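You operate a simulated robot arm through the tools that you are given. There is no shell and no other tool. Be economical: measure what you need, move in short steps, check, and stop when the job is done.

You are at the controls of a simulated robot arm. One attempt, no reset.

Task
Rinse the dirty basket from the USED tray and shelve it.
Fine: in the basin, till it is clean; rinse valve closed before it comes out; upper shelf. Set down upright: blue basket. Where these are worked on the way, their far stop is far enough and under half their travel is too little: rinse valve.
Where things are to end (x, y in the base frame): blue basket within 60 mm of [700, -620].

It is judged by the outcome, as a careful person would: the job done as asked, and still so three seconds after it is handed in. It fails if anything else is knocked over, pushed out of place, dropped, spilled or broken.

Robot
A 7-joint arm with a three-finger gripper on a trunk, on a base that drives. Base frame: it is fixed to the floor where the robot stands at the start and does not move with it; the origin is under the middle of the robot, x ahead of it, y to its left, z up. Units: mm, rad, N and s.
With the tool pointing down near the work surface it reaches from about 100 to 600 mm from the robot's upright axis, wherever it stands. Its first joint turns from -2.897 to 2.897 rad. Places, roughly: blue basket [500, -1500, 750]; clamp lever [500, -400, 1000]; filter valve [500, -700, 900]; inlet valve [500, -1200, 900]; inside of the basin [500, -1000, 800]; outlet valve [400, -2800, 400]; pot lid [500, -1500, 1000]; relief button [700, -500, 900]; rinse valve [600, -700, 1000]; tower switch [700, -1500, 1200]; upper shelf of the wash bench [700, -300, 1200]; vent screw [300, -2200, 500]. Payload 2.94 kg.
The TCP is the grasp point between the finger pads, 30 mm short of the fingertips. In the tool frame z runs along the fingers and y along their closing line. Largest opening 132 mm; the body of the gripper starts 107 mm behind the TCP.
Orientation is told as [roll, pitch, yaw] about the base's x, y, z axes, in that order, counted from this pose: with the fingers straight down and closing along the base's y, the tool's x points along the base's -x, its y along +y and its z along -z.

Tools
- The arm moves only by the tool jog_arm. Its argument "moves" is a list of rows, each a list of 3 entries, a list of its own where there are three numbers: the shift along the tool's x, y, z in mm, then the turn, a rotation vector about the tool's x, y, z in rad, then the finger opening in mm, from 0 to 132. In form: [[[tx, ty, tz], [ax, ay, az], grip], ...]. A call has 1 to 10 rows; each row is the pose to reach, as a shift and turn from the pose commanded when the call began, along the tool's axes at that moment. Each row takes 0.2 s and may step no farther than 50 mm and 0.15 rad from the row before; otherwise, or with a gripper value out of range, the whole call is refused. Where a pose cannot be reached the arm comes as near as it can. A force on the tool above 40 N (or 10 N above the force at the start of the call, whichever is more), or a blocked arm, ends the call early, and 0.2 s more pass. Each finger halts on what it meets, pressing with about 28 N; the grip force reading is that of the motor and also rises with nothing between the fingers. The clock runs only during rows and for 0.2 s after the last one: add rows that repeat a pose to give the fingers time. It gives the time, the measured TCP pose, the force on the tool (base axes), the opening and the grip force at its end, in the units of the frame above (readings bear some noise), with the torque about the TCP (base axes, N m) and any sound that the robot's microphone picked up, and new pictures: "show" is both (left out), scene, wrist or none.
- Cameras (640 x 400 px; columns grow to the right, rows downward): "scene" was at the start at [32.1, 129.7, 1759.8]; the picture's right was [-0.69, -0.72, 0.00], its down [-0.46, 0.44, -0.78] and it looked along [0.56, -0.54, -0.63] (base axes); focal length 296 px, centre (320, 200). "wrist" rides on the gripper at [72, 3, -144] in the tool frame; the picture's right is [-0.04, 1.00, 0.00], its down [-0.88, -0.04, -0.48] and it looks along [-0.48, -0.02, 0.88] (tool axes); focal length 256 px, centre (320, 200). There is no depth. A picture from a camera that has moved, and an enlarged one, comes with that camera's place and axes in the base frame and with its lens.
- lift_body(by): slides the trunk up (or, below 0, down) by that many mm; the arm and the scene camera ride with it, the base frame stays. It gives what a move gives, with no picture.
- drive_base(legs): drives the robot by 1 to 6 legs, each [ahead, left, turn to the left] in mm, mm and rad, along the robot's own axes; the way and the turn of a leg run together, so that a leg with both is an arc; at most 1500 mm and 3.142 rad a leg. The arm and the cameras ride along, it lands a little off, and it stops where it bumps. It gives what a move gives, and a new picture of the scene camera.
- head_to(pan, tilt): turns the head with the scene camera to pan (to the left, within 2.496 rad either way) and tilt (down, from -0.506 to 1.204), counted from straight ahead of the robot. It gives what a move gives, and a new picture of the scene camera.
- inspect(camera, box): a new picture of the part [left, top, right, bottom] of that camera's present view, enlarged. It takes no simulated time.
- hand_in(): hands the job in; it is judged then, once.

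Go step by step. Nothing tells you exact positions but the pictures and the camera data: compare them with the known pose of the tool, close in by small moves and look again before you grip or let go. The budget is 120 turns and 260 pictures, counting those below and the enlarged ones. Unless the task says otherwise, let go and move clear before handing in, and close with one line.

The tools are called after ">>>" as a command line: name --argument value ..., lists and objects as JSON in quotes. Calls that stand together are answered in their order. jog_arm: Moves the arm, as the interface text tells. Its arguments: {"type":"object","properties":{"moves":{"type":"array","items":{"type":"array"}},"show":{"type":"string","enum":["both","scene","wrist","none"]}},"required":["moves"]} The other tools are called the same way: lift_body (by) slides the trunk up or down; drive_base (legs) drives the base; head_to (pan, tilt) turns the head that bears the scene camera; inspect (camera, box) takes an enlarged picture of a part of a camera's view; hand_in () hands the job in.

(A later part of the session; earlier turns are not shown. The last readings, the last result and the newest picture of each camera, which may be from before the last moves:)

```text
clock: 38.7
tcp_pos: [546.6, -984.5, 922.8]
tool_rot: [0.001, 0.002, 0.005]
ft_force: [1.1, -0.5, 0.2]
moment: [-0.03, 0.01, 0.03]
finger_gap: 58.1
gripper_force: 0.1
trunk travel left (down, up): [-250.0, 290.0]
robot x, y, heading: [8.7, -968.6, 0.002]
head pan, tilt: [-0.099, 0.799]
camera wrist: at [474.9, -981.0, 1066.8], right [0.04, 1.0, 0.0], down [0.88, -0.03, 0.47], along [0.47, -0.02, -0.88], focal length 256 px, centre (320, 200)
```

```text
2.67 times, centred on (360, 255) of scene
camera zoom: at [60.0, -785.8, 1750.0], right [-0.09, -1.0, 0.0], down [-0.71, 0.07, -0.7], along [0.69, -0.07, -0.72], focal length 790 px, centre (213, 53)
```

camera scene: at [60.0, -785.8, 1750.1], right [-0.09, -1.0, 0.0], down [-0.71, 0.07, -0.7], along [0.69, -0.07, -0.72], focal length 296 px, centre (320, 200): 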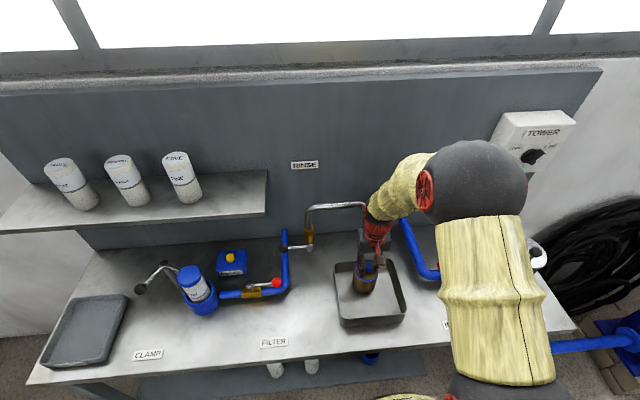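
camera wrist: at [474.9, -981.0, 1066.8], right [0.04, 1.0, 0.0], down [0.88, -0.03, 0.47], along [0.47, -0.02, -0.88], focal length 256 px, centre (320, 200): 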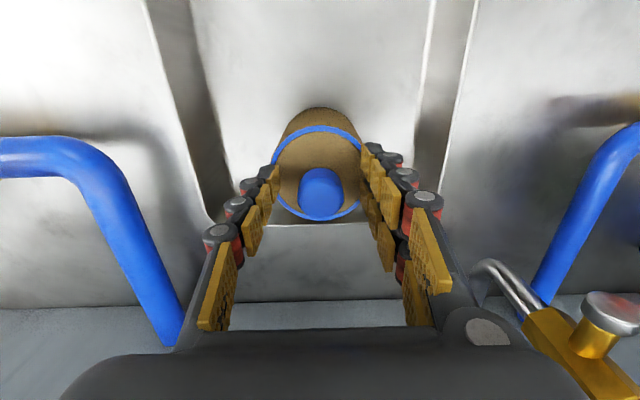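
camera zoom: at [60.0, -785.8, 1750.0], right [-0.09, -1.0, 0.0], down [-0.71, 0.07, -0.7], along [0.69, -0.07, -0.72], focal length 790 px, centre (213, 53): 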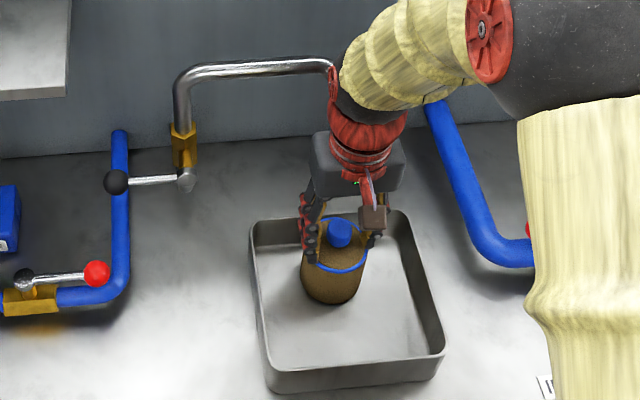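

Basket stands free in the basin. I lift out and pull back.

>>> jog_arm --moves '[[[0, 0, -30], [0, 0, 0], 58], [[0, 0, -75], [0, 0, 0], 58], [[20, 0, -115], [0, 0, 0], 58], [[50, 0, -150], [0, 0, 0], 58], [[85, 0, -185], [0, 0, 0], 58], [[120, 0, -215], [0, 0, 0], 58], [[120, 0, -215], [0, 0, 0], 58]]'

>>> inspect --camera "scene" --box '[280, 180, 440, 330]'

```text
clock: 40.3
tcp_pos: [427.8, -986.3, 1137.3]
tool_rot: [0.0, 0.003, 0.006]
ft_force: [-0.3, 0.2, 0.1]
moment: [-0.02, -0.06, 0.02]
finger_gap: 58.1
gripper_force: 0.0
trunk travel left (down, up): [-250.0, 290.0]
robot x, y, heading: [9.8, -967.7, 0.004]
head pan, tilt: [-0.099, 0.799]
camera scene: at [59.7, -785.8, 1750.0], right [-0.09, -1.0, 0.0], down [-0.71, 0.07, -0.7], along [0.69, -0.07, -0.72], focal length 296 px, centre (320, 200)
camera wrist: at [355.0, -982.0, 1282.1], right [0.04, 1.0, 0.0], down [0.88, -0.03, 0.47], along [0.47, -0.02, -0.88], focal length 256 px, centre (320, 200)
```

scene: 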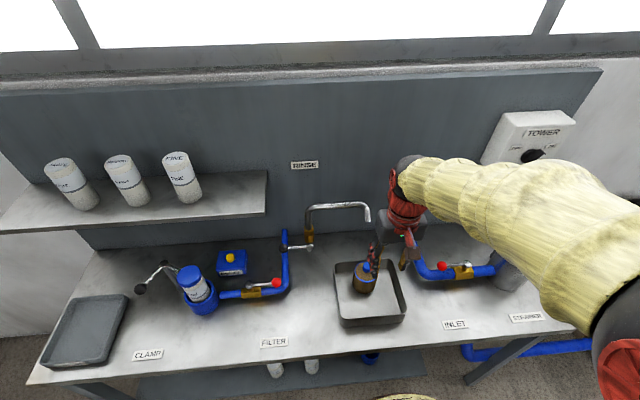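
wrist: 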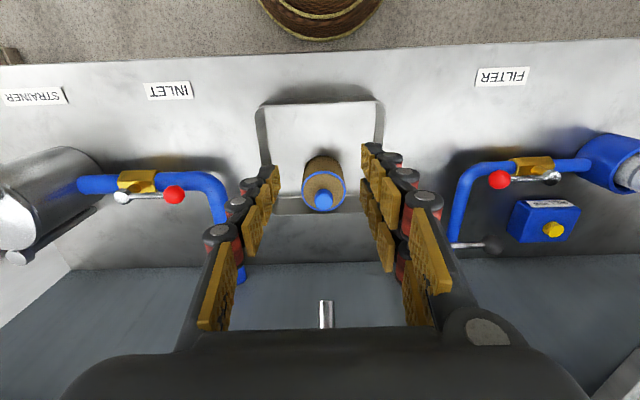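

```text
2.67 times, centred on (360, 255) of scene
camera zoom: at [59.7, -785.8, 1750.0], right [-0.09, -1.0, 0.0], down [-0.71, 0.07, -0.7], along [0.69, -0.07, -0.72], focal length 790 px, centre (213, 53)
```

zoom: 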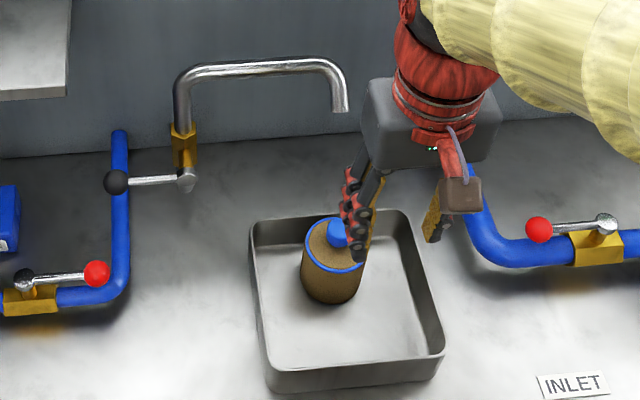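

The spout tip is about (624, −988, 1050) and the rinse lever runs from its pivot (613, −811, 963) to a black knob (612, −725, 962). I drive left to face it and close and tilt the fingers forward.

>>> drive_base --legs '[[0, 190, 0]]'

>>> jog_arm --moves '[[[0, 0, 0], [0, -0.13, 0], 45], [[0, 0, 0], [0, -0.26, 0], 30], [[0, 0, 0], [0, -0.39, 0], 15], [[0, 0, 0], [0, -0.52, 0], 0], [[0, 0, 0], [0, -0.65, 0], 0], [[0, 0, 0], [0, -0.78, 0], 0], [[0, 0, 0], [0, -0.78, 0], 0]]'

>>> inspect --camera "scene" --box '[280, 160, 520, 330]'

```text
clock: 41.9
tcp_pos: [427.1, -794.9, 1137.7]
tool_rot: [0.0, 0.002, 0.003]
ft_force: [0.3, 0.8, -1.6]
moment: [0.0, 0.0, 0.01]
finger_gap: 58.0
gripper_force: 0.1
trunk travel left (down, up): [-250.0, 290.0]
robot x, y, heading: [11.7, -777.9, 0.003]
head pan, tilt: [-0.099, 0.799]
camera scene: at [59.2, -595.0, 1750.0], right [-0.1, -1.0, 0.0], down [-0.71, 0.07, -0.7], along [0.69, -0.07, -0.72], focal length 296 px, centre (320, 200)
```

scene: 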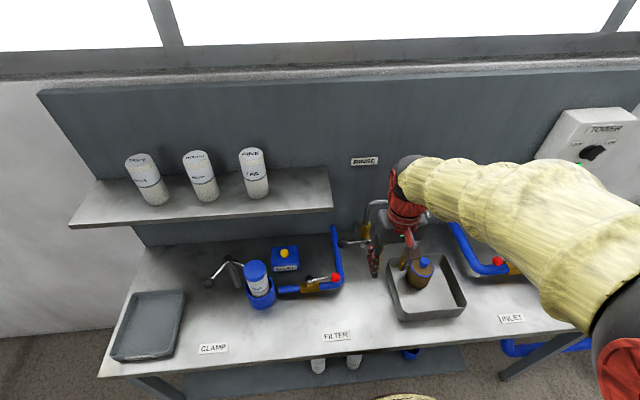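

```text
clock: 43.5
tcp_pos: [427.3, -795.1, 1139.4]
tool_rot: [-0.001, -0.781, 0.004]
ft_force: [-0.5, 0.3, 0.0]
moment: [0.0, 0.0, 0.0]
finger_gap: 0.0
gripper_force: 28.2
trunk travel left (down, up): [-250.0, 290.0]
robot x, y, heading: [8.2, -776.6, -0.0]
head pan, tilt: [-0.099, 0.799]
camera scene: at [58.9, -595.7, 1750.1], right [-0.1, -1.0, 0.0], down [-0.71, 0.07, -0.7], along [0.69, -0.07, -0.72], focal length 296 px, centre (320, 200)
camera wrist: at [273.9, -792.7, 1189.5], right [0.03, 1.0, 0.03], down [0.29, -0.04, 0.96], along [0.96, -0.02, -0.29], focal length 256 px, centre (320, 200)
```

scene: 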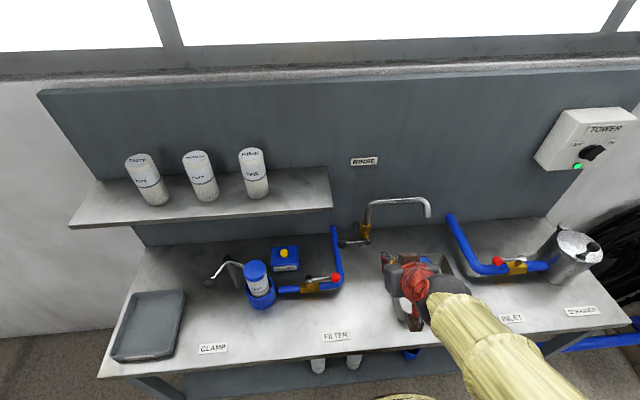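
wrist: 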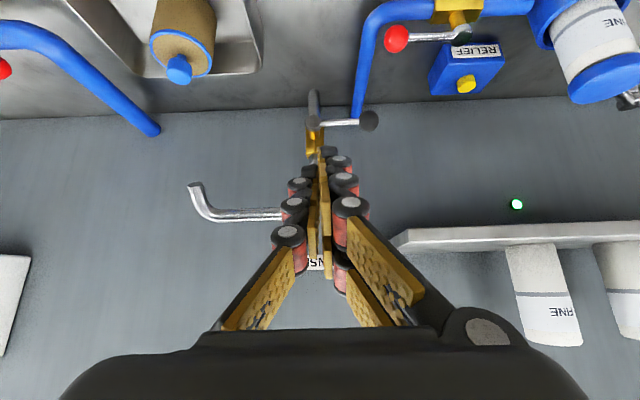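

```text
2.35 times, centred on (400, 245) of scene
camera zoom: at [58.9, -595.7, 1750.1], right [-0.1, -1.0, 0.0], down [-0.71, 0.07, -0.7], along [0.69, -0.07, -0.72], focal length 697 px, centre (132, 94)
```

zoom: 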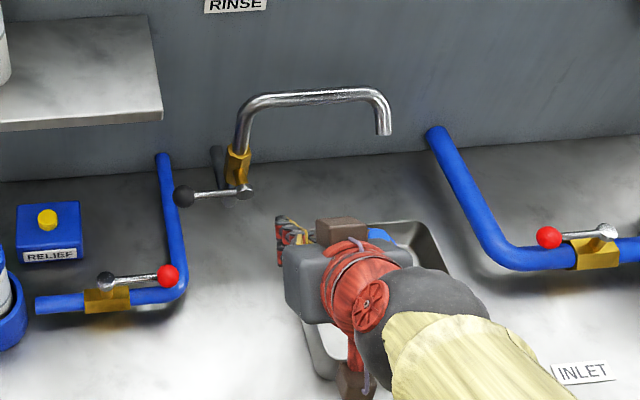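

Knob confirmed at (611, −724, 966), pivot (611, −807, 963). I bring the closed fingers to just above the lever rod.

>>> jog_arm --moves '[[[0, 30, 0], [0, 0, 0], 0], [[0, 60, 20], [0, 0, 0], 0], [[-8, 60, 65], [0, 0, 0], 0], [[-16, 60, 110], [0, 0, 0], 0], [[-24, 60, 150], [0, 0, 0], 0], [[-30, 60, 185], [0, 0, 0], 0], [[-33, 60, 215], [0, 0, 0], 0], [[-33, 60, 222], [0, 0, 0], 0], [[-33, 60, 222], [0, 0, 0], 0]]'

>>> inspect --camera "scene" --box '[300, 180, 428, 260]'

>>> inspect --camera "wrist" --box '[220, 50, 460, 200]'

```text
clock: 45.5
tcp_pos: [605.6, -734.8, 1003.1]
tool_rot: [0.0, -0.78, 0.004]
ft_force: [-6.0, -0.4, 5.9]
moment: [0.02, 0.19, 0.03]
finger_gap: 0.0
gripper_force: 27.9
trunk travel left (down, up): [-250.0, 290.0]
robot x, y, heading: [9.9, -777.3, 0.01]
head pan, tilt: [-0.099, 0.799]
camera scene: at [58.0, -595.9, 1750.2], right [-0.1, -1.0, 0.0], down [-0.71, 0.07, -0.7], along [0.69, -0.07, -0.72], focal length 296 px, centre (320, 200)
camera wrist: at [453.0, -732.5, 1054.4], right [0.03, 1.0, 0.03], down [0.29, -0.04, 0.96], along [0.96, -0.02, -0.29], focal length 256 px, centre (320, 200)
```

scene: 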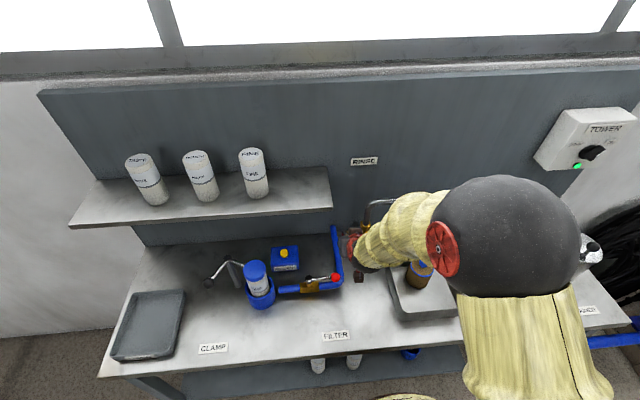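
wrist: 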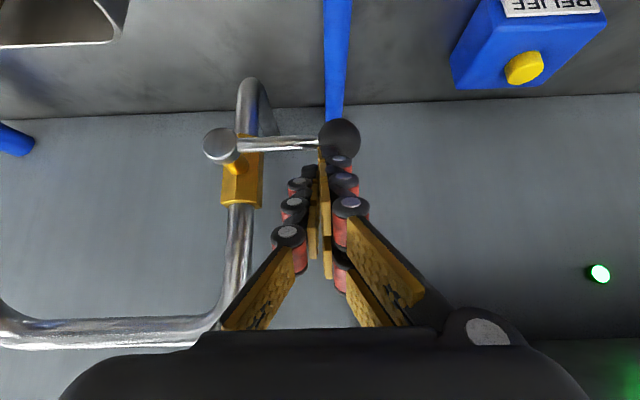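

```text
5.00 times, centred on (364, 220) of scene
camera zoom: at [58.0, -595.9, 1750.2], right [-0.1, -1.0, 0.0], down [-0.71, 0.07, -0.7], along [0.69, -0.07, -0.72], focal length 1482 px, centre (100, 100)
```

zoom: 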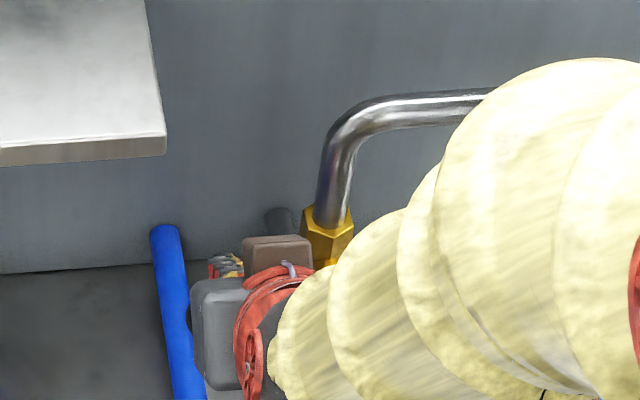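

```text
2.67 times, centred on (340, 125) of wrist
camera zoom: at [453.0, -732.5, 1054.4], right [0.03, 1.0, 0.03], down [0.29, -0.04, 0.96], along [0.96, -0.02, -0.29], focal length 683 px, centre (267, 400)
```

zoom: 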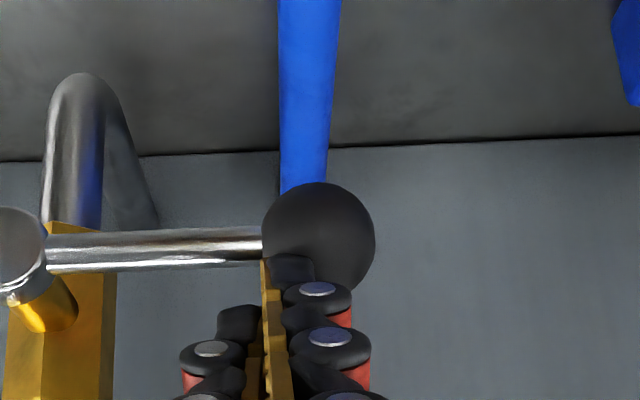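

The fingertips touch the big knob's front; I lift, shift 12 mm toward the pivot onto the rod, and come down to it.

>>> jog_arm --moves '[[[-10.6, 0, -10.7], [0, 0, 0], 0], [[-10.6, -14, -10.7], [0, 0, 0], 0], [[-5, -14, 2], [0, 0, 0], 0], [[0, -14, 9], [0, 0, 0], 0], [[5, -14, 13.4], [0, 0, 0], 0], [[5, -14, 13.4], [0, 0, 0], 0]]' --show "wrist"

>>> inspect --camera "wrist" --box '[200, 50, 440, 200]'

```text
clock: 47.1
tcp_pos: [611.0, -749.8, 995.2]
tool_rot: [0.001, -0.79, 0.002]
ft_force: [-21.7, -0.7, 23.0]
moment: [0.16, 0.55, -0.04]
finger_gap: 0.1
gripper_force: 27.8
trunk travel left (down, up): [-250.0, 290.0]
robot x, y, heading: [8.0, -776.8, 0.003]
head pan, tilt: [-0.099, 0.799]
stopped in row 6: the force on the tool passed its limit at 40 N (the readings are from after the stop); the commanded pose is now the measured one
camera wrist: at [458.1, -746.2, 1045.9], right [0.03, 1.0, 0.03], down [0.28, -0.04, 0.96], along [0.96, -0.02, -0.28], focal length 256 px, centre (320, 200)
```

wrist: 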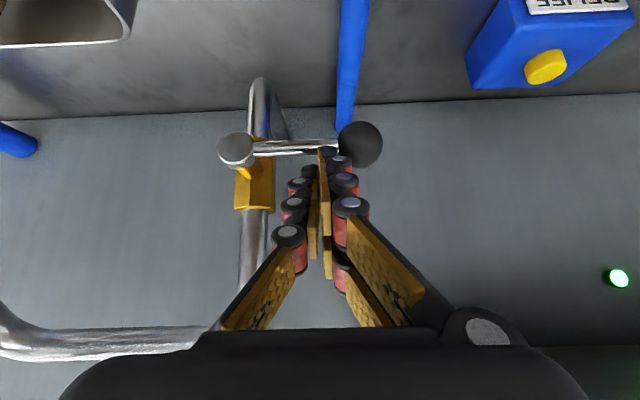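

```text
2.67 times, centred on (320, 125) of wrist
camera zoom: at [458.1, -746.2, 1045.9], right [0.03, 1.0, 0.03], down [0.28, -0.04, 0.96], along [0.96, -0.02, -0.28], focal length 683 px, centre (320, 400)
```

zoom: 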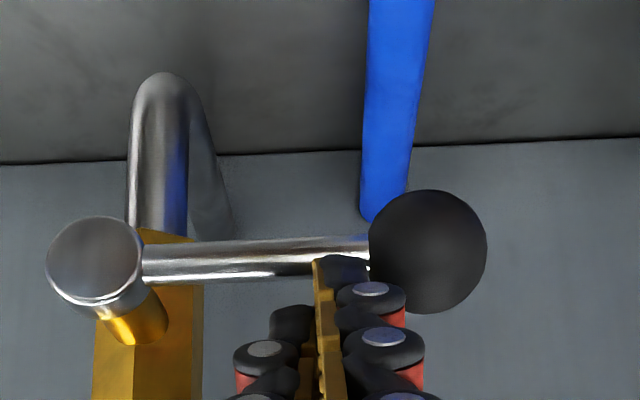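

The fingertips press on the rod. I ease the forward component off and push straight down a little to see whether the lever yields.

>>> jog_arm --moves '[[[3.6, 0, -3.5], [0, 0, 0], 0], [[6.5, 0, 0], [0, 0, 0], 0], [[9.5, 0, 2], [0, 0, 0], 0], [[12, 0, 4], [0, 0, 0], 0], [[15, 0, 7], [0, 0, 0], 0]]' --show "wrist"

>>> inspect --camera "wrist" --box '[200, 50, 440, 200]'

```text
clock: 47.8
tcp_pos: [609.9, -749.0, 995.3]
tool_rot: [0.001, -0.799, 0.002]
ft_force: [-21.6, -2.0, 21.9]
moment: [0.1, 0.54, 0.01]
finger_gap: 0.0
gripper_force: 28.2
trunk travel left (down, up): [-250.0, 290.0]
robot x, y, heading: [12.8, -774.6, 0.004]
head pan, tilt: [-0.099, 0.799]
stopped in row 3: the force on the tool passed its limit at 44 N (the readings are from after the stop); the commanded pose is now the measured one
camera wrist: at [455.9, -745.9, 1042.9], right [0.03, 1.0, 0.03], down [0.27, -0.04, 0.96], along [0.96, -0.02, -0.27], focal length 256 px, centre (320, 200)
```

wrist: 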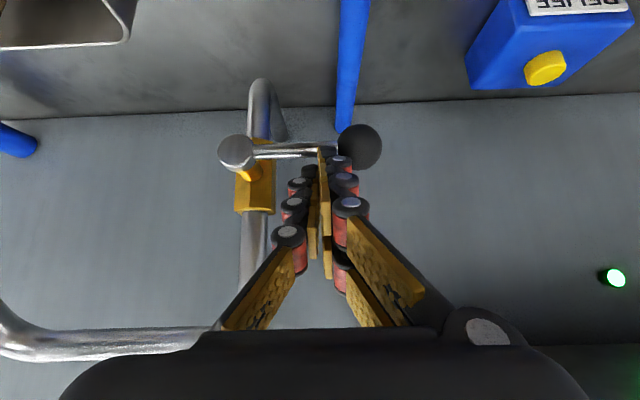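

```text
2.67 times, centred on (320, 125) of wrist
camera zoom: at [455.9, -745.9, 1042.9], right [0.03, 1.0, 0.03], down [0.27, -0.04, 0.96], along [0.96, -0.02, -0.27], focal length 683 px, centre (320, 400)
```

zoom: 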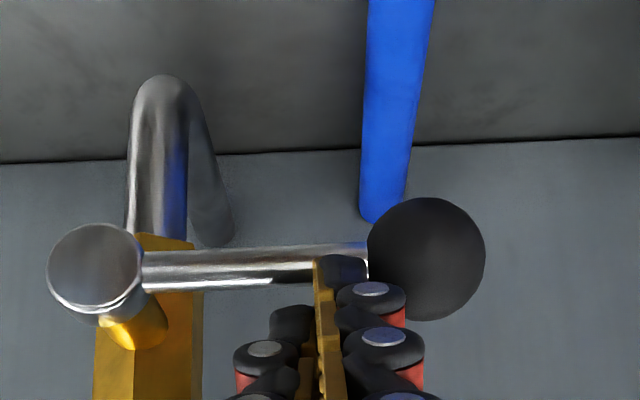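

The lever doesn't yield downward, so it probably opens upward. I retract and place the fingers below the rod.

>>> jog_arm --moves '[[[0, -2, -40], [0, 0, 0], 0], [[0, -4, -80], [0, 0, 0], 0], [[32, -4, -49], [0, 0, 0], 0], [[64, -4, -18], [0, 0, 0], 0], [[95, -4, 12.8], [0, 0, 0], 0], [[72, -4, 31], [0, 0, 0], 0], [[49.5, -4, 49.5], [0, 0, 0], 0], [[49.5, -4, 49.5], [0, 0, 0], 0]]'

>>> inspect --camera "wrist" --box '[160, 50, 480, 250]'

```text
clock: 49.6
tcp_pos: [614.4, -751.3, 922.8]
tool_rot: [0.0, -0.795, 0.004]
ft_force: [0.4, 0.1, -0.4]
moment: [0.0, -0.02, -0.01]
finger_gap: 0.2
gripper_force: 28.1
trunk travel left (down, up): [-250.0, 290.0]
robot x, y, heading: [10.6, -774.7, 0.004]
head pan, tilt: [-0.099, 0.799]
camera scene: at [59.5, -595.8, 1750.0], right [-0.1, -1.0, 0.0], down [-0.71, 0.07, -0.7], along [0.69, -0.07, -0.72], focal length 296 px, centre (320, 200)
camera wrist: at [460.2, -749.2, 971.7], right [0.03, 1.0, 0.03], down [0.28, -0.04, 0.96], along [0.96, -0.02, -0.28], focal length 256 px, centre (320, 200)
```

scene: 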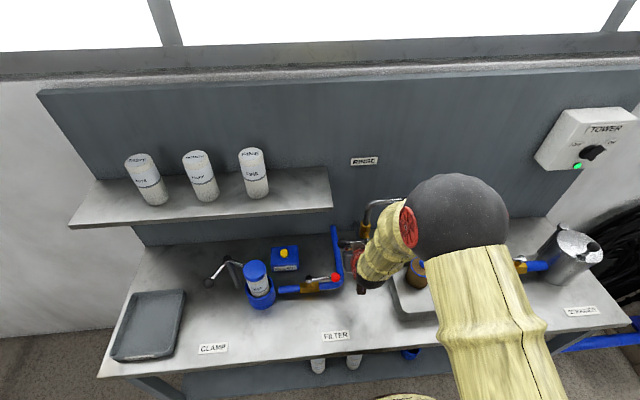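
wrist: 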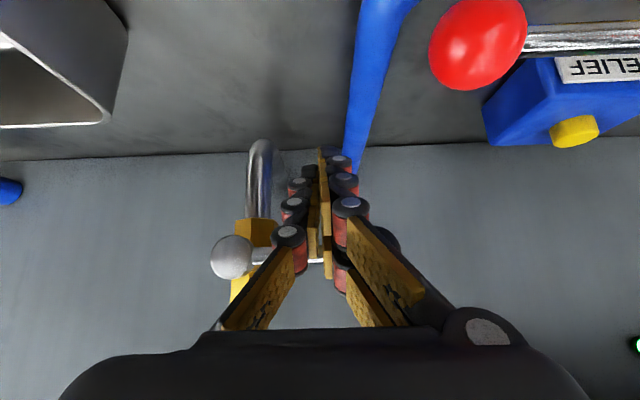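

```text
2.00 times, centred on (320, 150) of wrist
camera zoom: at [460.2, -749.2, 971.7], right [0.03, 1.0, 0.03], down [0.28, -0.04, 0.96], along [0.96, -0.02, -0.28], focal length 512 px, centre (320, 300)
```

zoom: 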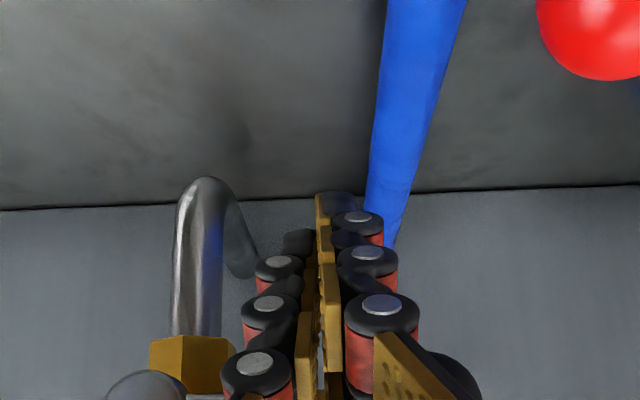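

Fingers are under the rod. I push up gently and see if the lever moves.

>>> jog_arm --moves '[[[-7.1, 0, -7], [0, 0, 0], 0], [[-14.3, 0, -14], [0, 0, 0], 0], [[-19, 0, -18.5], [0, 0, 0], 0], [[-23.5, 0, -23], [0, 0, 0], 0], [[-28.6, 0, -28], [0, 0, 0], 0], [[-33, 0, -32.5], [0, 0, 0], 0]]' --show "wrist"

```text
clock: 51.0
tcp_pos: [612.3, -754.1, 969.4]
tool_rot: [0.002, -0.795, -0.001]
ft_force: [-6.1, -7.8, -7.6]
moment: [0.14, -0.25, 0.1]
finger_gap: 0.0
gripper_force: 28.5
trunk travel left (down, up): [-250.0, 290.0]
robot x, y, heading: [10.8, -779.5, 0.002]
head pan, tilt: [-0.099, 0.799]
camera wrist: at [459.1, -750.6, 1018.0], right [0.03, 1.0, 0.03], down [0.28, -0.04, 0.96], along [0.96, -0.02, -0.28], focal length 256 px, centre (320, 200)
```

wrist: 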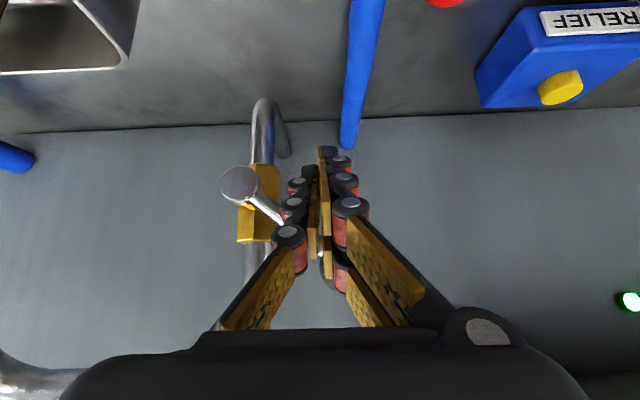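

The lever swings up. I follow the arc upward and toward the pivot.

>>> jog_arm --moves '[[[-5.7, -2, -8.4], [0, 0, 0], 0], [[-11.5, -5, -16.9], [0, 0, 0], 0], [[-16.5, -9, -24.6], [0, 0, 0], 0], [[-20.8, -14, -31.6], [0, 0, 0], 0], [[-25.1, -20, -35.8], [0, 0, 0], 0], [[-28, -26, -38.6], [0, 0, 0], 0]]'

>>> inspect --camera "scene" --box '[320, 180, 480, 330]'

```text
clock: 52.4
tcp_pos: [605.8, -777.9, 1017.4]
tool_rot: [-0.002, -0.799, 0.004]
ft_force: [-0.7, 1.8, 0.4]
moment: [-0.05, 0.0, 0.02]
finger_gap: 0.1
gripper_force: 27.8
trunk travel left (down, up): [-250.0, 290.0]
robot x, y, heading: [6.6, -779.4, 0.004]
head pan, tilt: [-0.099, 0.799]
camera scene: at [59.1, -595.4, 1750.1], right [-0.1, -1.0, 0.0], down [-0.71, 0.07, -0.7], along [0.69, -0.07, -0.72], focal length 296 px, centre (320, 200)
camera wrist: at [452.0, -775.6, 1065.5], right [0.03, 1.0, 0.03], down [0.27, -0.04, 0.96], along [0.96, -0.02, -0.27], focal length 256 px, centre (320, 200)
```

scene: 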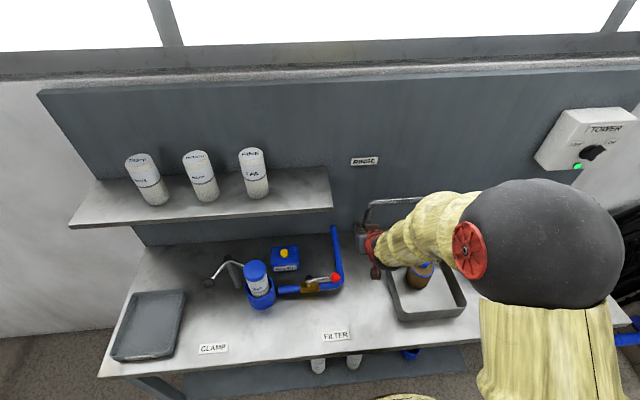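
wrist: 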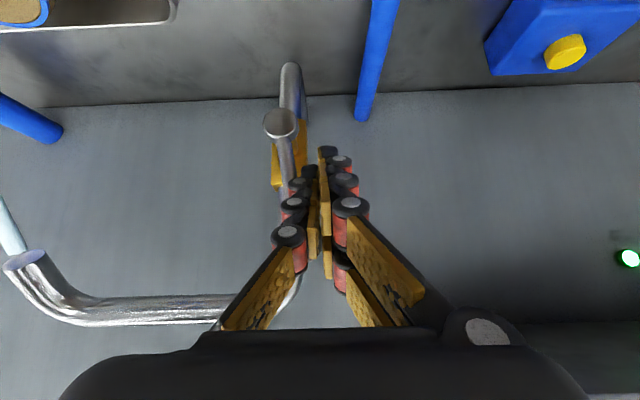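

```text
2.67 times, centred on (400, 255) of scene
camera zoom: at [59.1, -595.4, 1750.1], right [-0.1, -1.0, 0.0], down [-0.71, 0.07, -0.7], along [0.69, -0.07, -0.72], focal length 790 px, centre (107, 53)
```

zoom: 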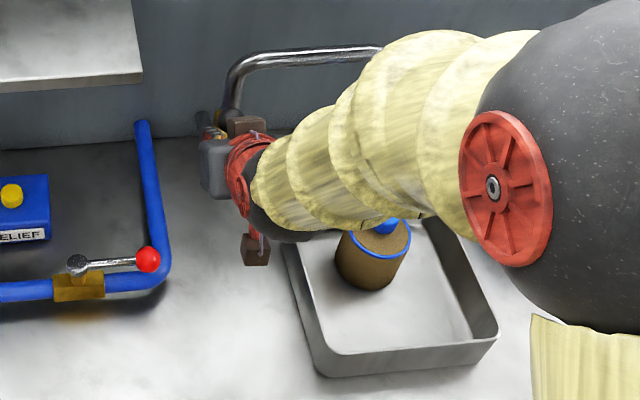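

Water is running. I back the fingers away to see where the stream lands.

>>> jog_arm --moves '[[[0, 5, -45], [0, 0, 0], 0], [[0, 5, -90], [0, 0, 0], 0], [[0, 5, -130], [0, 0, 0], 0]]'

>>> inspect --camera "scene" --box '[320, 180, 480, 330]'

>>> inspect --camera "wrist" --box '[0, 0, 400, 250]'

```text
clock: 53.2
tcp_pos: [511.0, -774.3, 1105.5]
tool_rot: [0.001, -0.796, 0.004]
ft_force: [-0.2, 0.0, -0.1]
moment: [0.01, -0.01, 0.0]
finger_gap: 0.0
gripper_force: 27.9
trunk travel left (down, up): [-250.0, 290.0]
robot x, y, heading: [10.4, -773.7, 0.001]
head pan, tilt: [-0.099, 0.799]
camera scene: at [58.6, -595.9, 1750.1], right [-0.1, -1.0, 0.0], down [-0.71, 0.07, -0.7], along [0.69, -0.07, -0.72], focal length 296 px, centre (320, 200)
camera wrist: at [357.8, -770.9, 1155.2], right [0.03, 1.0, 0.03], down [0.28, -0.04, 0.96], along [0.96, -0.02, -0.28], focal length 256 px, centre (320, 200)
```

scene: 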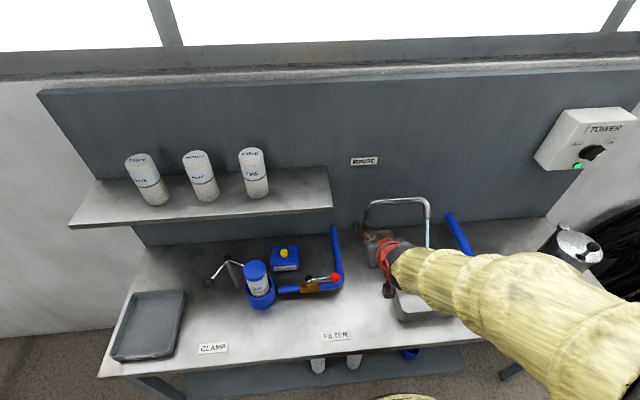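
wrist: 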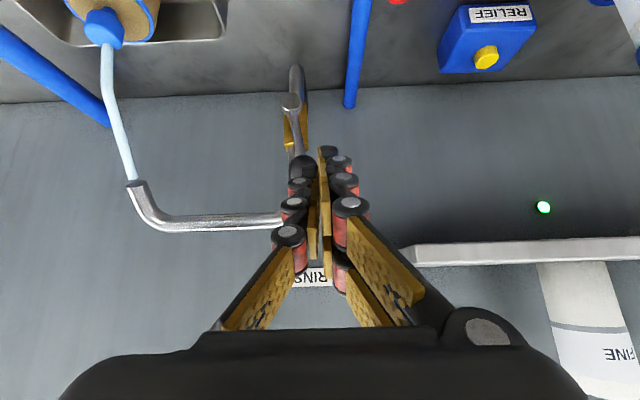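

```text
2.67 times, centred on (400, 255) of scene
camera zoom: at [58.6, -595.9, 1750.1], right [-0.1, -1.0, 0.0], down [-0.71, 0.07, -0.7], along [0.69, -0.07, -0.72], focal length 790 px, centre (107, 53)
```

zoom: 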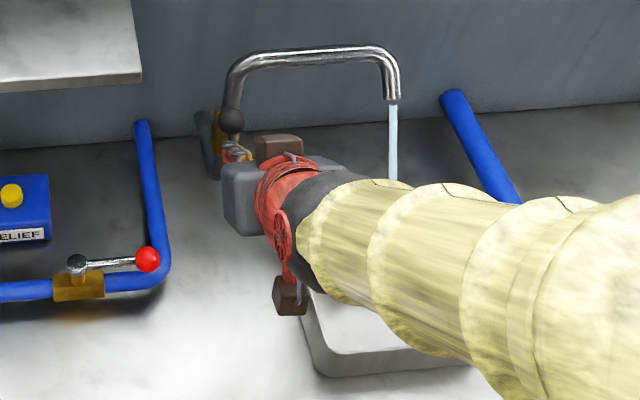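

```text
1.60 times, centred on (200, 125) of wrist
camera zoom: at [357.8, -770.9, 1155.2], right [0.03, 1.0, 0.03], down [0.28, -0.04, 0.96], along [0.96, -0.02, -0.28], focal length 410 px, centre (512, 320)
```

zoom: 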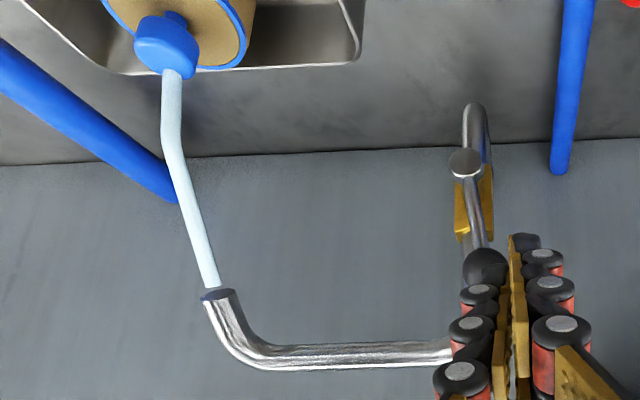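

The stream arcs forward and lands on the basket in the basin. I raise the arm a little for a view and wait.

>>> jog_arm --moves '[[[-10, -10, -40], [0, 0, 0], 0], [[-18, -20, -80], [0, 0, 0], 0], [[-26, -25, -109], [0, 0, 0], 0], [[-26, -25, -109], [0, 0, 0], 0], [[-26, -25, -109], [0, 0, 0], 0], [[-26, -25, -109], [0, 0, 0], 0], [[-26, -25, -109], [0, 0, 0], 0], [[-26, -25, -109], [0, 0, 0], 0], [[-26, -25, -109], [0, 0, 0], 0], [[-26, -25, -109], [0, 0, 0], 0]]'

>>> inspect --camera "wrist" --box '[40, 0, 360, 200]'

```text
clock: 55.4
tcp_pos: [451.8, -798.9, 1201.4]
tool_rot: [-0.001, -0.796, 0.002]
ft_force: [-0.6, -0.4, -0.2]
moment: [0.03, -0.01, -0.03]
finger_gap: 0.0
gripper_force: 28.0
out of reach, approached as far as the arm can: row 2, 3
trunk travel left (down, up): [-250.0, 290.0]
robot x, y, heading: [4.2, -776.0, 0.005]
head pan, tilt: [-0.099, 0.799]
camera scene: at [58.9, -595.8, 1750.1], right [-0.1, -1.0, 0.0], down [-0.71, 0.07, -0.7], along [0.69, -0.07, -0.72], focal length 296 px, centre (320, 200)
camera wrist: at [298.4, -796.3, 1249.9], right [0.03, 1.0, 0.03], down [0.28, -0.04, 0.96], along [0.96, -0.02, -0.28], focal length 256 px, centre (320, 200)
```

scene: 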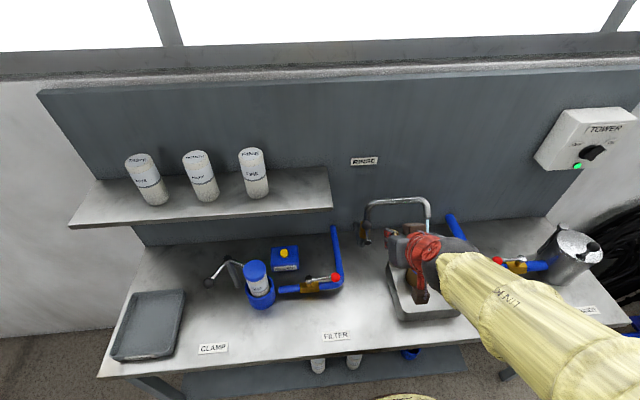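
wrist: 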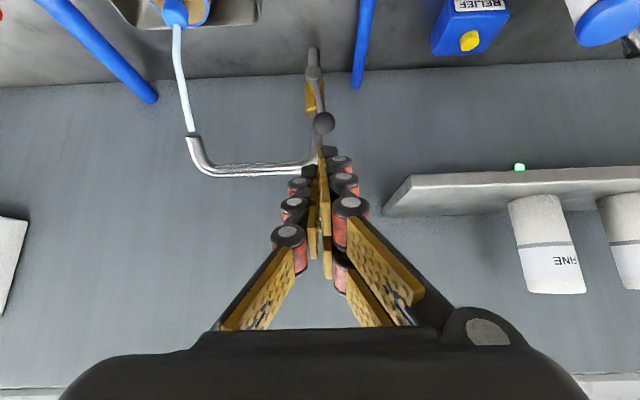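

```text
2.00 times, centred on (200, 100) of wrist
camera zoom: at [298.4, -796.3, 1249.9], right [0.03, 1.0, 0.03], down [0.28, -0.04, 0.96], along [0.96, -0.02, -0.28], focal length 512 px, centre (560, 400)
```

zoom: 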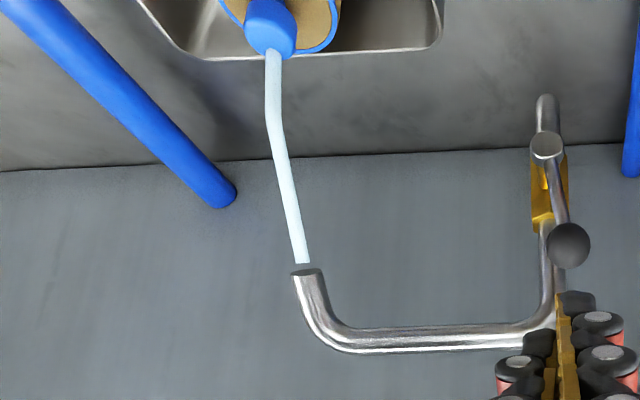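

The dirt is fading. I move the arm left out of the scene camera's line and keep waiting.

>>> jog_arm --moves '[[[0, 45, 0], [0, 0.1, 0], 0], [[0, 90, 0], [0, 0.2, 0], 0], [[0, 130, 0], [0, 0.3, 0], 0], [[0, 160, 0], [0, 0.4, 0], 0], [[0, 160, 0], [0, 0.4, 0], 0], [[0, 160, 0], [0, 0.4, 0], 0], [[0, 160, 0], [0, 0.4, 0], 0], [[0, 160, 0], [0, 0.4, 0], 0], [[0, 160, 0], [0, 0.4, 0], 0], [[0, 160, 0], [0, 0.4, 0], 0]]' --show "scene"

>>> inspect --camera "scene" --box '[330, 180, 490, 330]'

```text
clock: 57.6
tcp_pos: [446.8, -711.0, 1114.7]
tool_rot: [0.139, -0.469, -0.044]
ft_force: [0.5, 0.1, 0.3]
moment: [0.02, 0.0, -0.01]
finger_gap: 0.1
gripper_force: 27.9
out of reach, approached as far as the arm can: row 1, 2, 3, 4, 5, 6, 7, 8, 9, 10
trunk travel left (down, up): [-250.0, 290.0]
robot x, y, heading: [8.4, -781.1, 0.003]
head pan, tilt: [-0.099, 0.799]
camera scene: at [58.9, -595.8, 1750.1], right [-0.1, -1.0, 0.0], down [-0.71, 0.07, -0.7], along [0.69, -0.07, -0.72], focal length 296 px, centre (320, 200)
```

scene: 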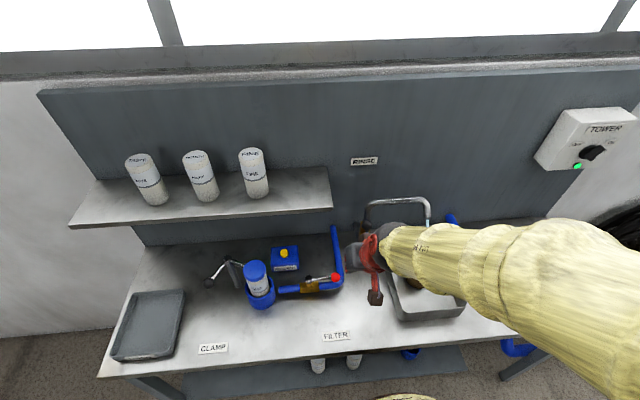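

```text
2.67 times, centred on (410, 255) of scene
camera zoom: at [58.9, -595.8, 1750.1], right [-0.1, -1.0, 0.0], down [-0.71, 0.07, -0.7], along [0.69, -0.07, -0.72], focal length 790 px, centre (80, 53)
```

zoom: 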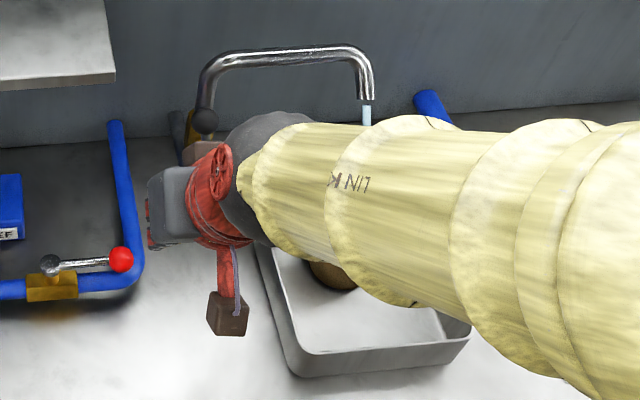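

The pose hit the arm's limit; I check what a zero move does before going on.

>>> jog_arm --moves '[[[0, 0, 0], [0, 0, 0], 0], [[0, 0, 0], [0, 0, 0], 0], [[0, 0, 0], [0, 0, 0], 0], [[0, 0, 0], [0, 0, 0], 0]]' --show "wrist"

```text
clock: 58.6
tcp_pos: [447.1, -712.6, 1114.0]
tool_rot: [0.14, -0.468, -0.044]
ft_force: [-0.8, -0.1, -0.5]
moment: [0.0, 0.0, -0.04]
finger_gap: 0.1
gripper_force: 28.0
trunk travel left (down, up): [-250.0, 290.0]
robot x, y, heading: [7.2, -777.2, 0.005]
head pan, tilt: [-0.099, 0.799]
camera wrist: at [316.8, -722.9, 1209.5], right [0.02, 0.99, 0.14], down [0.57, -0.13, 0.81], along [0.82, 0.07, -0.57], focal length 256 px, centre (320, 200)
```

wrist: 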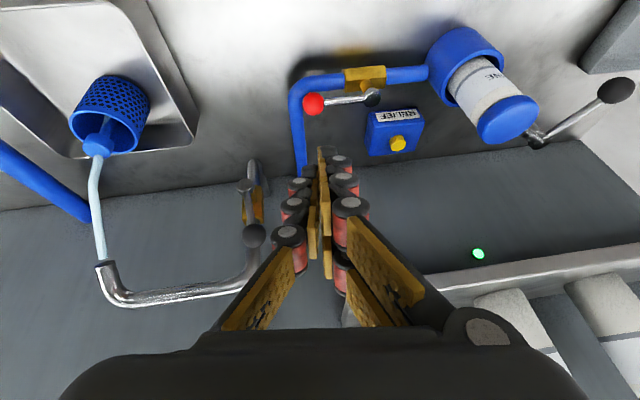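

The basket now looks blue and clean. I zoom in to verify.

>>> inspect --camera "wrist" --box '[30, 50, 190, 210]'

```text
2.50 times, centred on (110, 130) of wrist
camera zoom: at [316.8, -722.9, 1209.5], right [0.02, 0.99, 0.14], down [0.57, -0.13, 0.81], along [0.82, 0.07, -0.57], focal length 640 px, centre (845, 375)
```

zoom: 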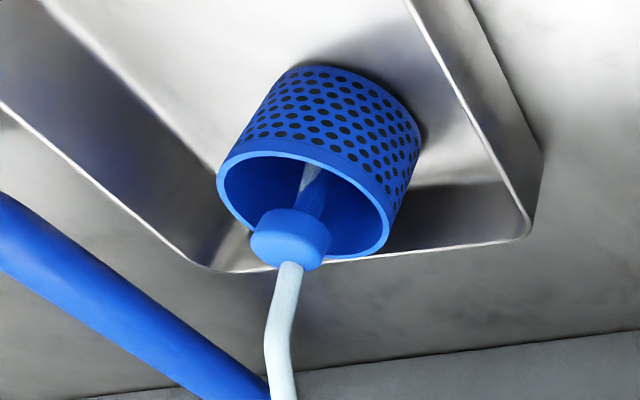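

Clean. Now I close the valve: restore the 45° tilt and go to the right (−y) side of the raised lever.

>>> jog_arm --moves '[[[-18, -32, 8], [0.028, -0.08, -0.015], 0], [[-36, -65, 17], [0.057, -0.161, -0.029], 0], [[-55, -97, 25], [0.085, -0.241, -0.044], 0], [[-73, -129.5, 34], [0.114, -0.322, -0.0585], 0], [[-73, -129.5, 34], [0.114, -0.322, -0.0585], 0]]'

>>> inspect --camera "wrist" --box '[160, 0, 480, 200]'

```text
clock: 59.8
tcp_pos: [530.5, -837.2, 1103.3]
tool_rot: [-0.002, -0.794, -0.001]
ft_force: [-0.8, 0.0, -0.3]
moment: [0.01, 0.01, 0.02]
finger_gap: 0.0
gripper_force: 28.3
trunk travel left (down, up): [-250.0, 290.0]
robot x, y, heading: [13.9, -777.3, 0.002]
head pan, tilt: [-0.099, 0.799]
camera scene: at [58.9, -595.9, 1750.1], right [-0.1, -1.0, 0.0], down [-0.71, 0.07, -0.7], along [0.69, -0.07, -0.72], focal length 296 px, centre (320, 200)
camera wrist: at [376.9, -834.4, 1150.8], right [0.03, 1.0, 0.03], down [0.28, -0.04, 0.96], along [0.96, -0.02, -0.28], focal length 256 px, centre (320, 200)
```

scene: 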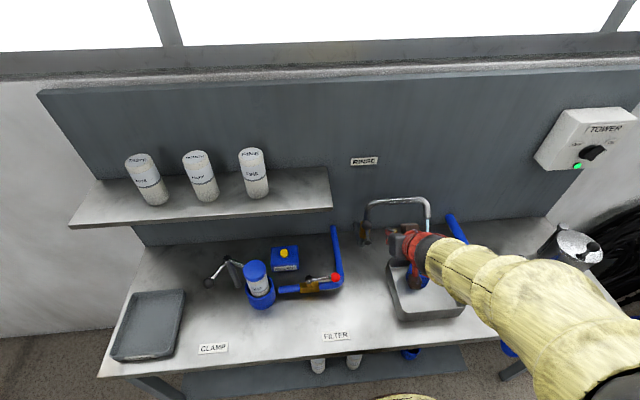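
wrist: 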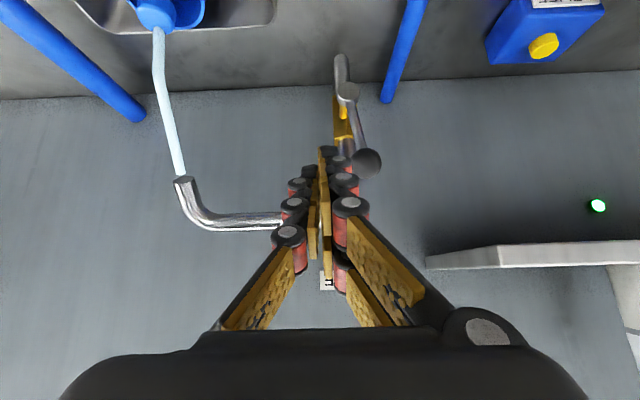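

```text
2.00 times, centred on (320, 100) of wrist
camera zoom: at [376.9, -834.4, 1150.8], right [0.03, 1.0, 0.03], down [0.28, -0.04, 0.96], along [0.96, -0.02, -0.28], focal length 512 px, centre (320, 400)
```

zoom: 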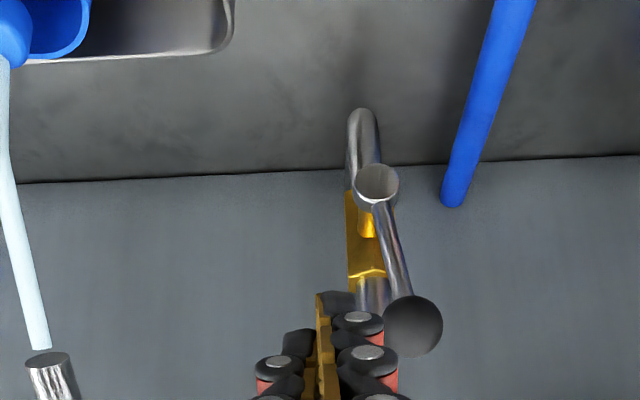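

I advance to the right side of the raised lever, in front of the stem.

>>> jog_arm --moves '[[[4, 0, 35], [0, 0, 0], 0], [[8, 0, 70], [0, 0, 0], 0], [[12, 0, 98], [0, 0, 0], 0], [[12, 0, 98], [0, 0, 0], 0]]' --show "wrist"

>>> inspect --camera "wrist" --box '[200, 50, 480, 225]'

```text
clock: 60.8
tcp_pos: [591.5, -837.7, 1022.2]
tool_rot: [-0.001, -0.794, 0.0]
ft_force: [0.6, 0.1, -0.4]
moment: [-0.02, 0.02, 0.0]
finger_gap: 0.1
gripper_force: 28.1
trunk travel left (down, up): [-250.0, 290.0]
robot x, y, heading: [8.2, -774.5, 0.005]
head pan, tilt: [-0.099, 0.799]
camera wrist: at [438.3, -834.3, 1071.8], right [0.03, 1.0, 0.03], down [0.28, -0.04, 0.96], along [0.96, -0.02, -0.28], focal length 256 px, centre (320, 200)
```

wrist: 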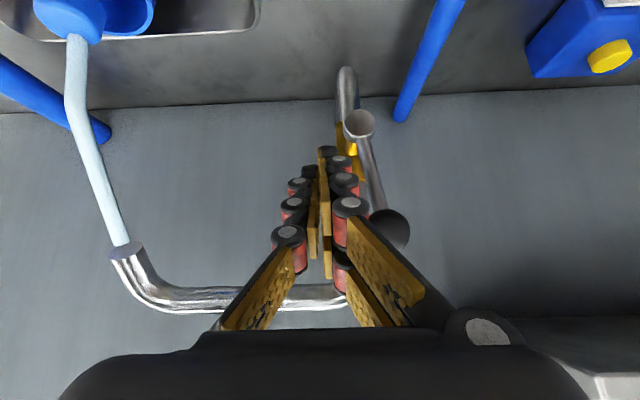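

```text
2.29 times, centred on (340, 138) of wrist
camera zoom: at [438.3, -834.3, 1071.8], right [0.03, 1.0, 0.03], down [0.28, -0.04, 0.96], along [0.96, -0.02, -0.28], focal length 585 px, centre (274, 343)
```

zoom: 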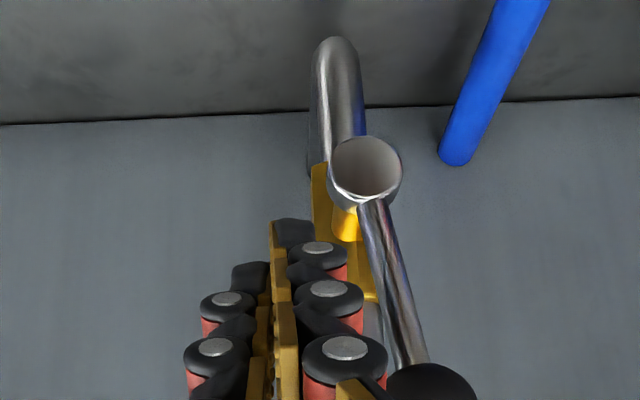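

I sweep the lever left and down along its arc back to closed.

>>> jog_arm --moves '[[[0, 20, 0], [0, 0, 0], 0], [[0, 38, 0], [0, 0, 0], 0], [[-2.8, 52, 5.7], [0, 0, 0], 0], [[-4.1, 64, 12.8], [0, 0, 0], 0], [[-2.6, 74, 19.8], [0, 0, 0], 0], [[0.3, 82, 28.3], [0, 0, 0], 0], [[6, 87, 33.9], [0, 0, 0], 0], [[10.3, 89, 38.1], [0, 0, 0], 0]]' --show "wrist"

>>> inspect --camera "wrist" --box '[160, 50, 440, 225]'

```text
clock: 62.7
tcp_pos: [610.6, -749.4, 994.7]
tool_rot: [0.0, -0.8, -0.006]
ft_force: [-28.2, -5.6, 20.7]
moment: [-0.07, 0.79, -0.01]
finger_gap: 0.2
gripper_force: 28.1
out of reach, approached as far as the arm can: row 5, 6, 7
trunk travel left (down, up): [-250.0, 290.0]
robot x, y, heading: [10.7, -778.4, 0.003]
head pan, tilt: [-0.099, 0.799]
stopped in row 8: the force on the tool passed its limit at 46 N (the readings are from after the stop); the commanded pose is now the measured one
camera wrist: at [456.1, -745.7, 1042.9], right [0.03, 1.0, 0.03], down [0.27, -0.04, 0.96], along [0.96, -0.02, -0.27], focal length 256 px, centre (320, 200)
```

wrist: 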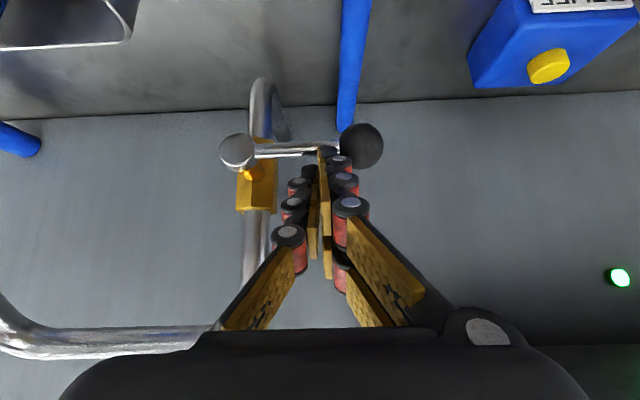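

```text
2.29 times, centred on (300, 138) of wrist
camera zoom: at [456.1, -745.7, 1042.9], right [0.03, 1.0, 0.03], down [0.27, -0.04, 0.96], along [0.96, -0.02, -0.27], focal length 585 px, centre (366, 343)
```

zoom: 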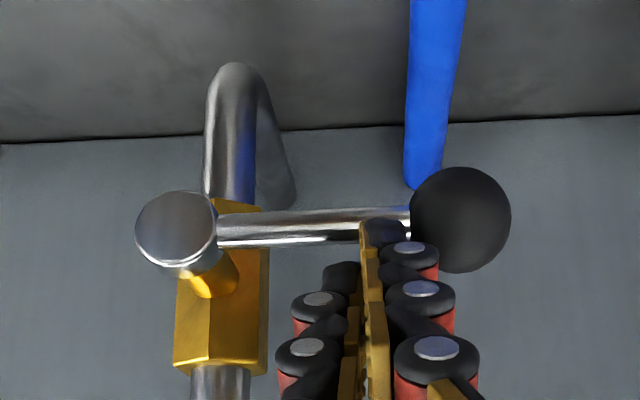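

Lever is back at its closed stop. I retract and check that the water has stopped.

>>> jog_arm --moves '[[[0, 0, -40], [0, 0, 0], 0], [[0, 0, -85], [0, 0, 0], 0], [[0, 0, -130], [0, 0, 0], 0], [[0, 0, -130], [0, 0, 0], 0]]'

>>> inspect --camera "wrist" --box '[0, 0, 400, 250]'

```text
clock: 63.7
tcp_pos: [518.4, -748.0, 1082.8]
tool_rot: [0.0, -0.797, -0.002]
ft_force: [-0.3, -0.1, -0.3]
moment: [0.02, 0.02, -0.01]
finger_gap: 0.1
gripper_force: 27.6
trunk travel left (down, up): [-250.0, 290.0]
robot x, y, heading: [8.4, -772.9, 0.0]
head pan, tilt: [-0.099, 0.799]
camera scene: at [58.2, -596.0, 1750.1], right [-0.1, -1.0, 0.0], down [-0.71, 0.07, -0.7], along [0.69, -0.07, -0.72], focal length 296 px, centre (320, 200)
camera wrist: at [366.0, -743.4, 1132.6], right [0.03, 1.0, 0.03], down [0.27, -0.04, 0.96], along [0.96, -0.02, -0.27], focal length 256 px, centre (320, 200)
```

scene: 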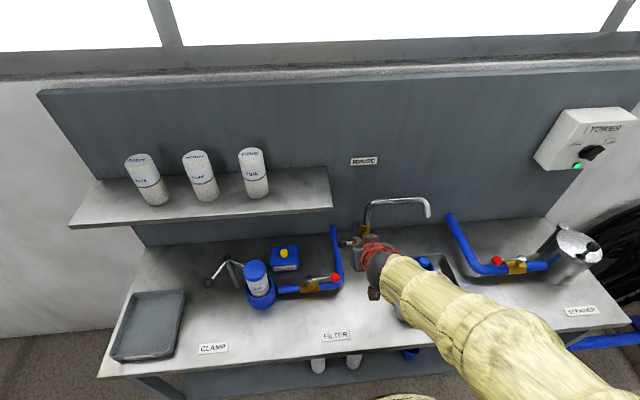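
wrist: 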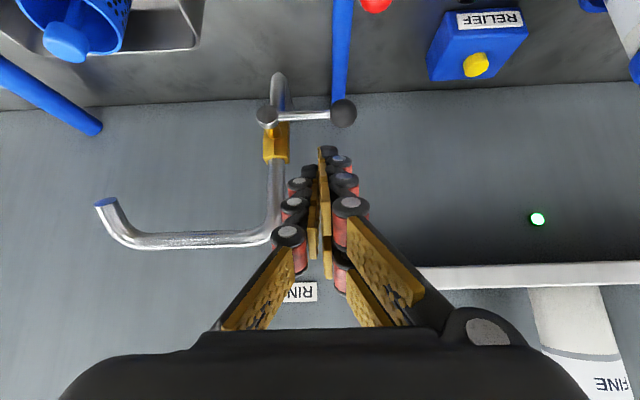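

```text
1.60 times, centred on (200, 125) of wrist
camera zoom: at [366.0, -743.4, 1132.6], right [0.03, 1.0, 0.03], down [0.27, -0.04, 0.96], along [0.96, -0.02, -0.27], focal length 410 px, centre (512, 320)
```

zoom: 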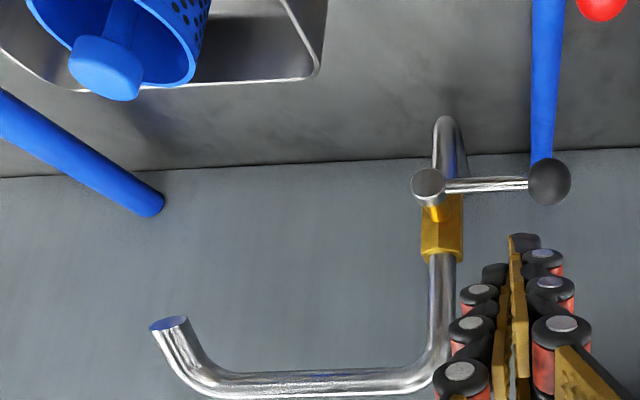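

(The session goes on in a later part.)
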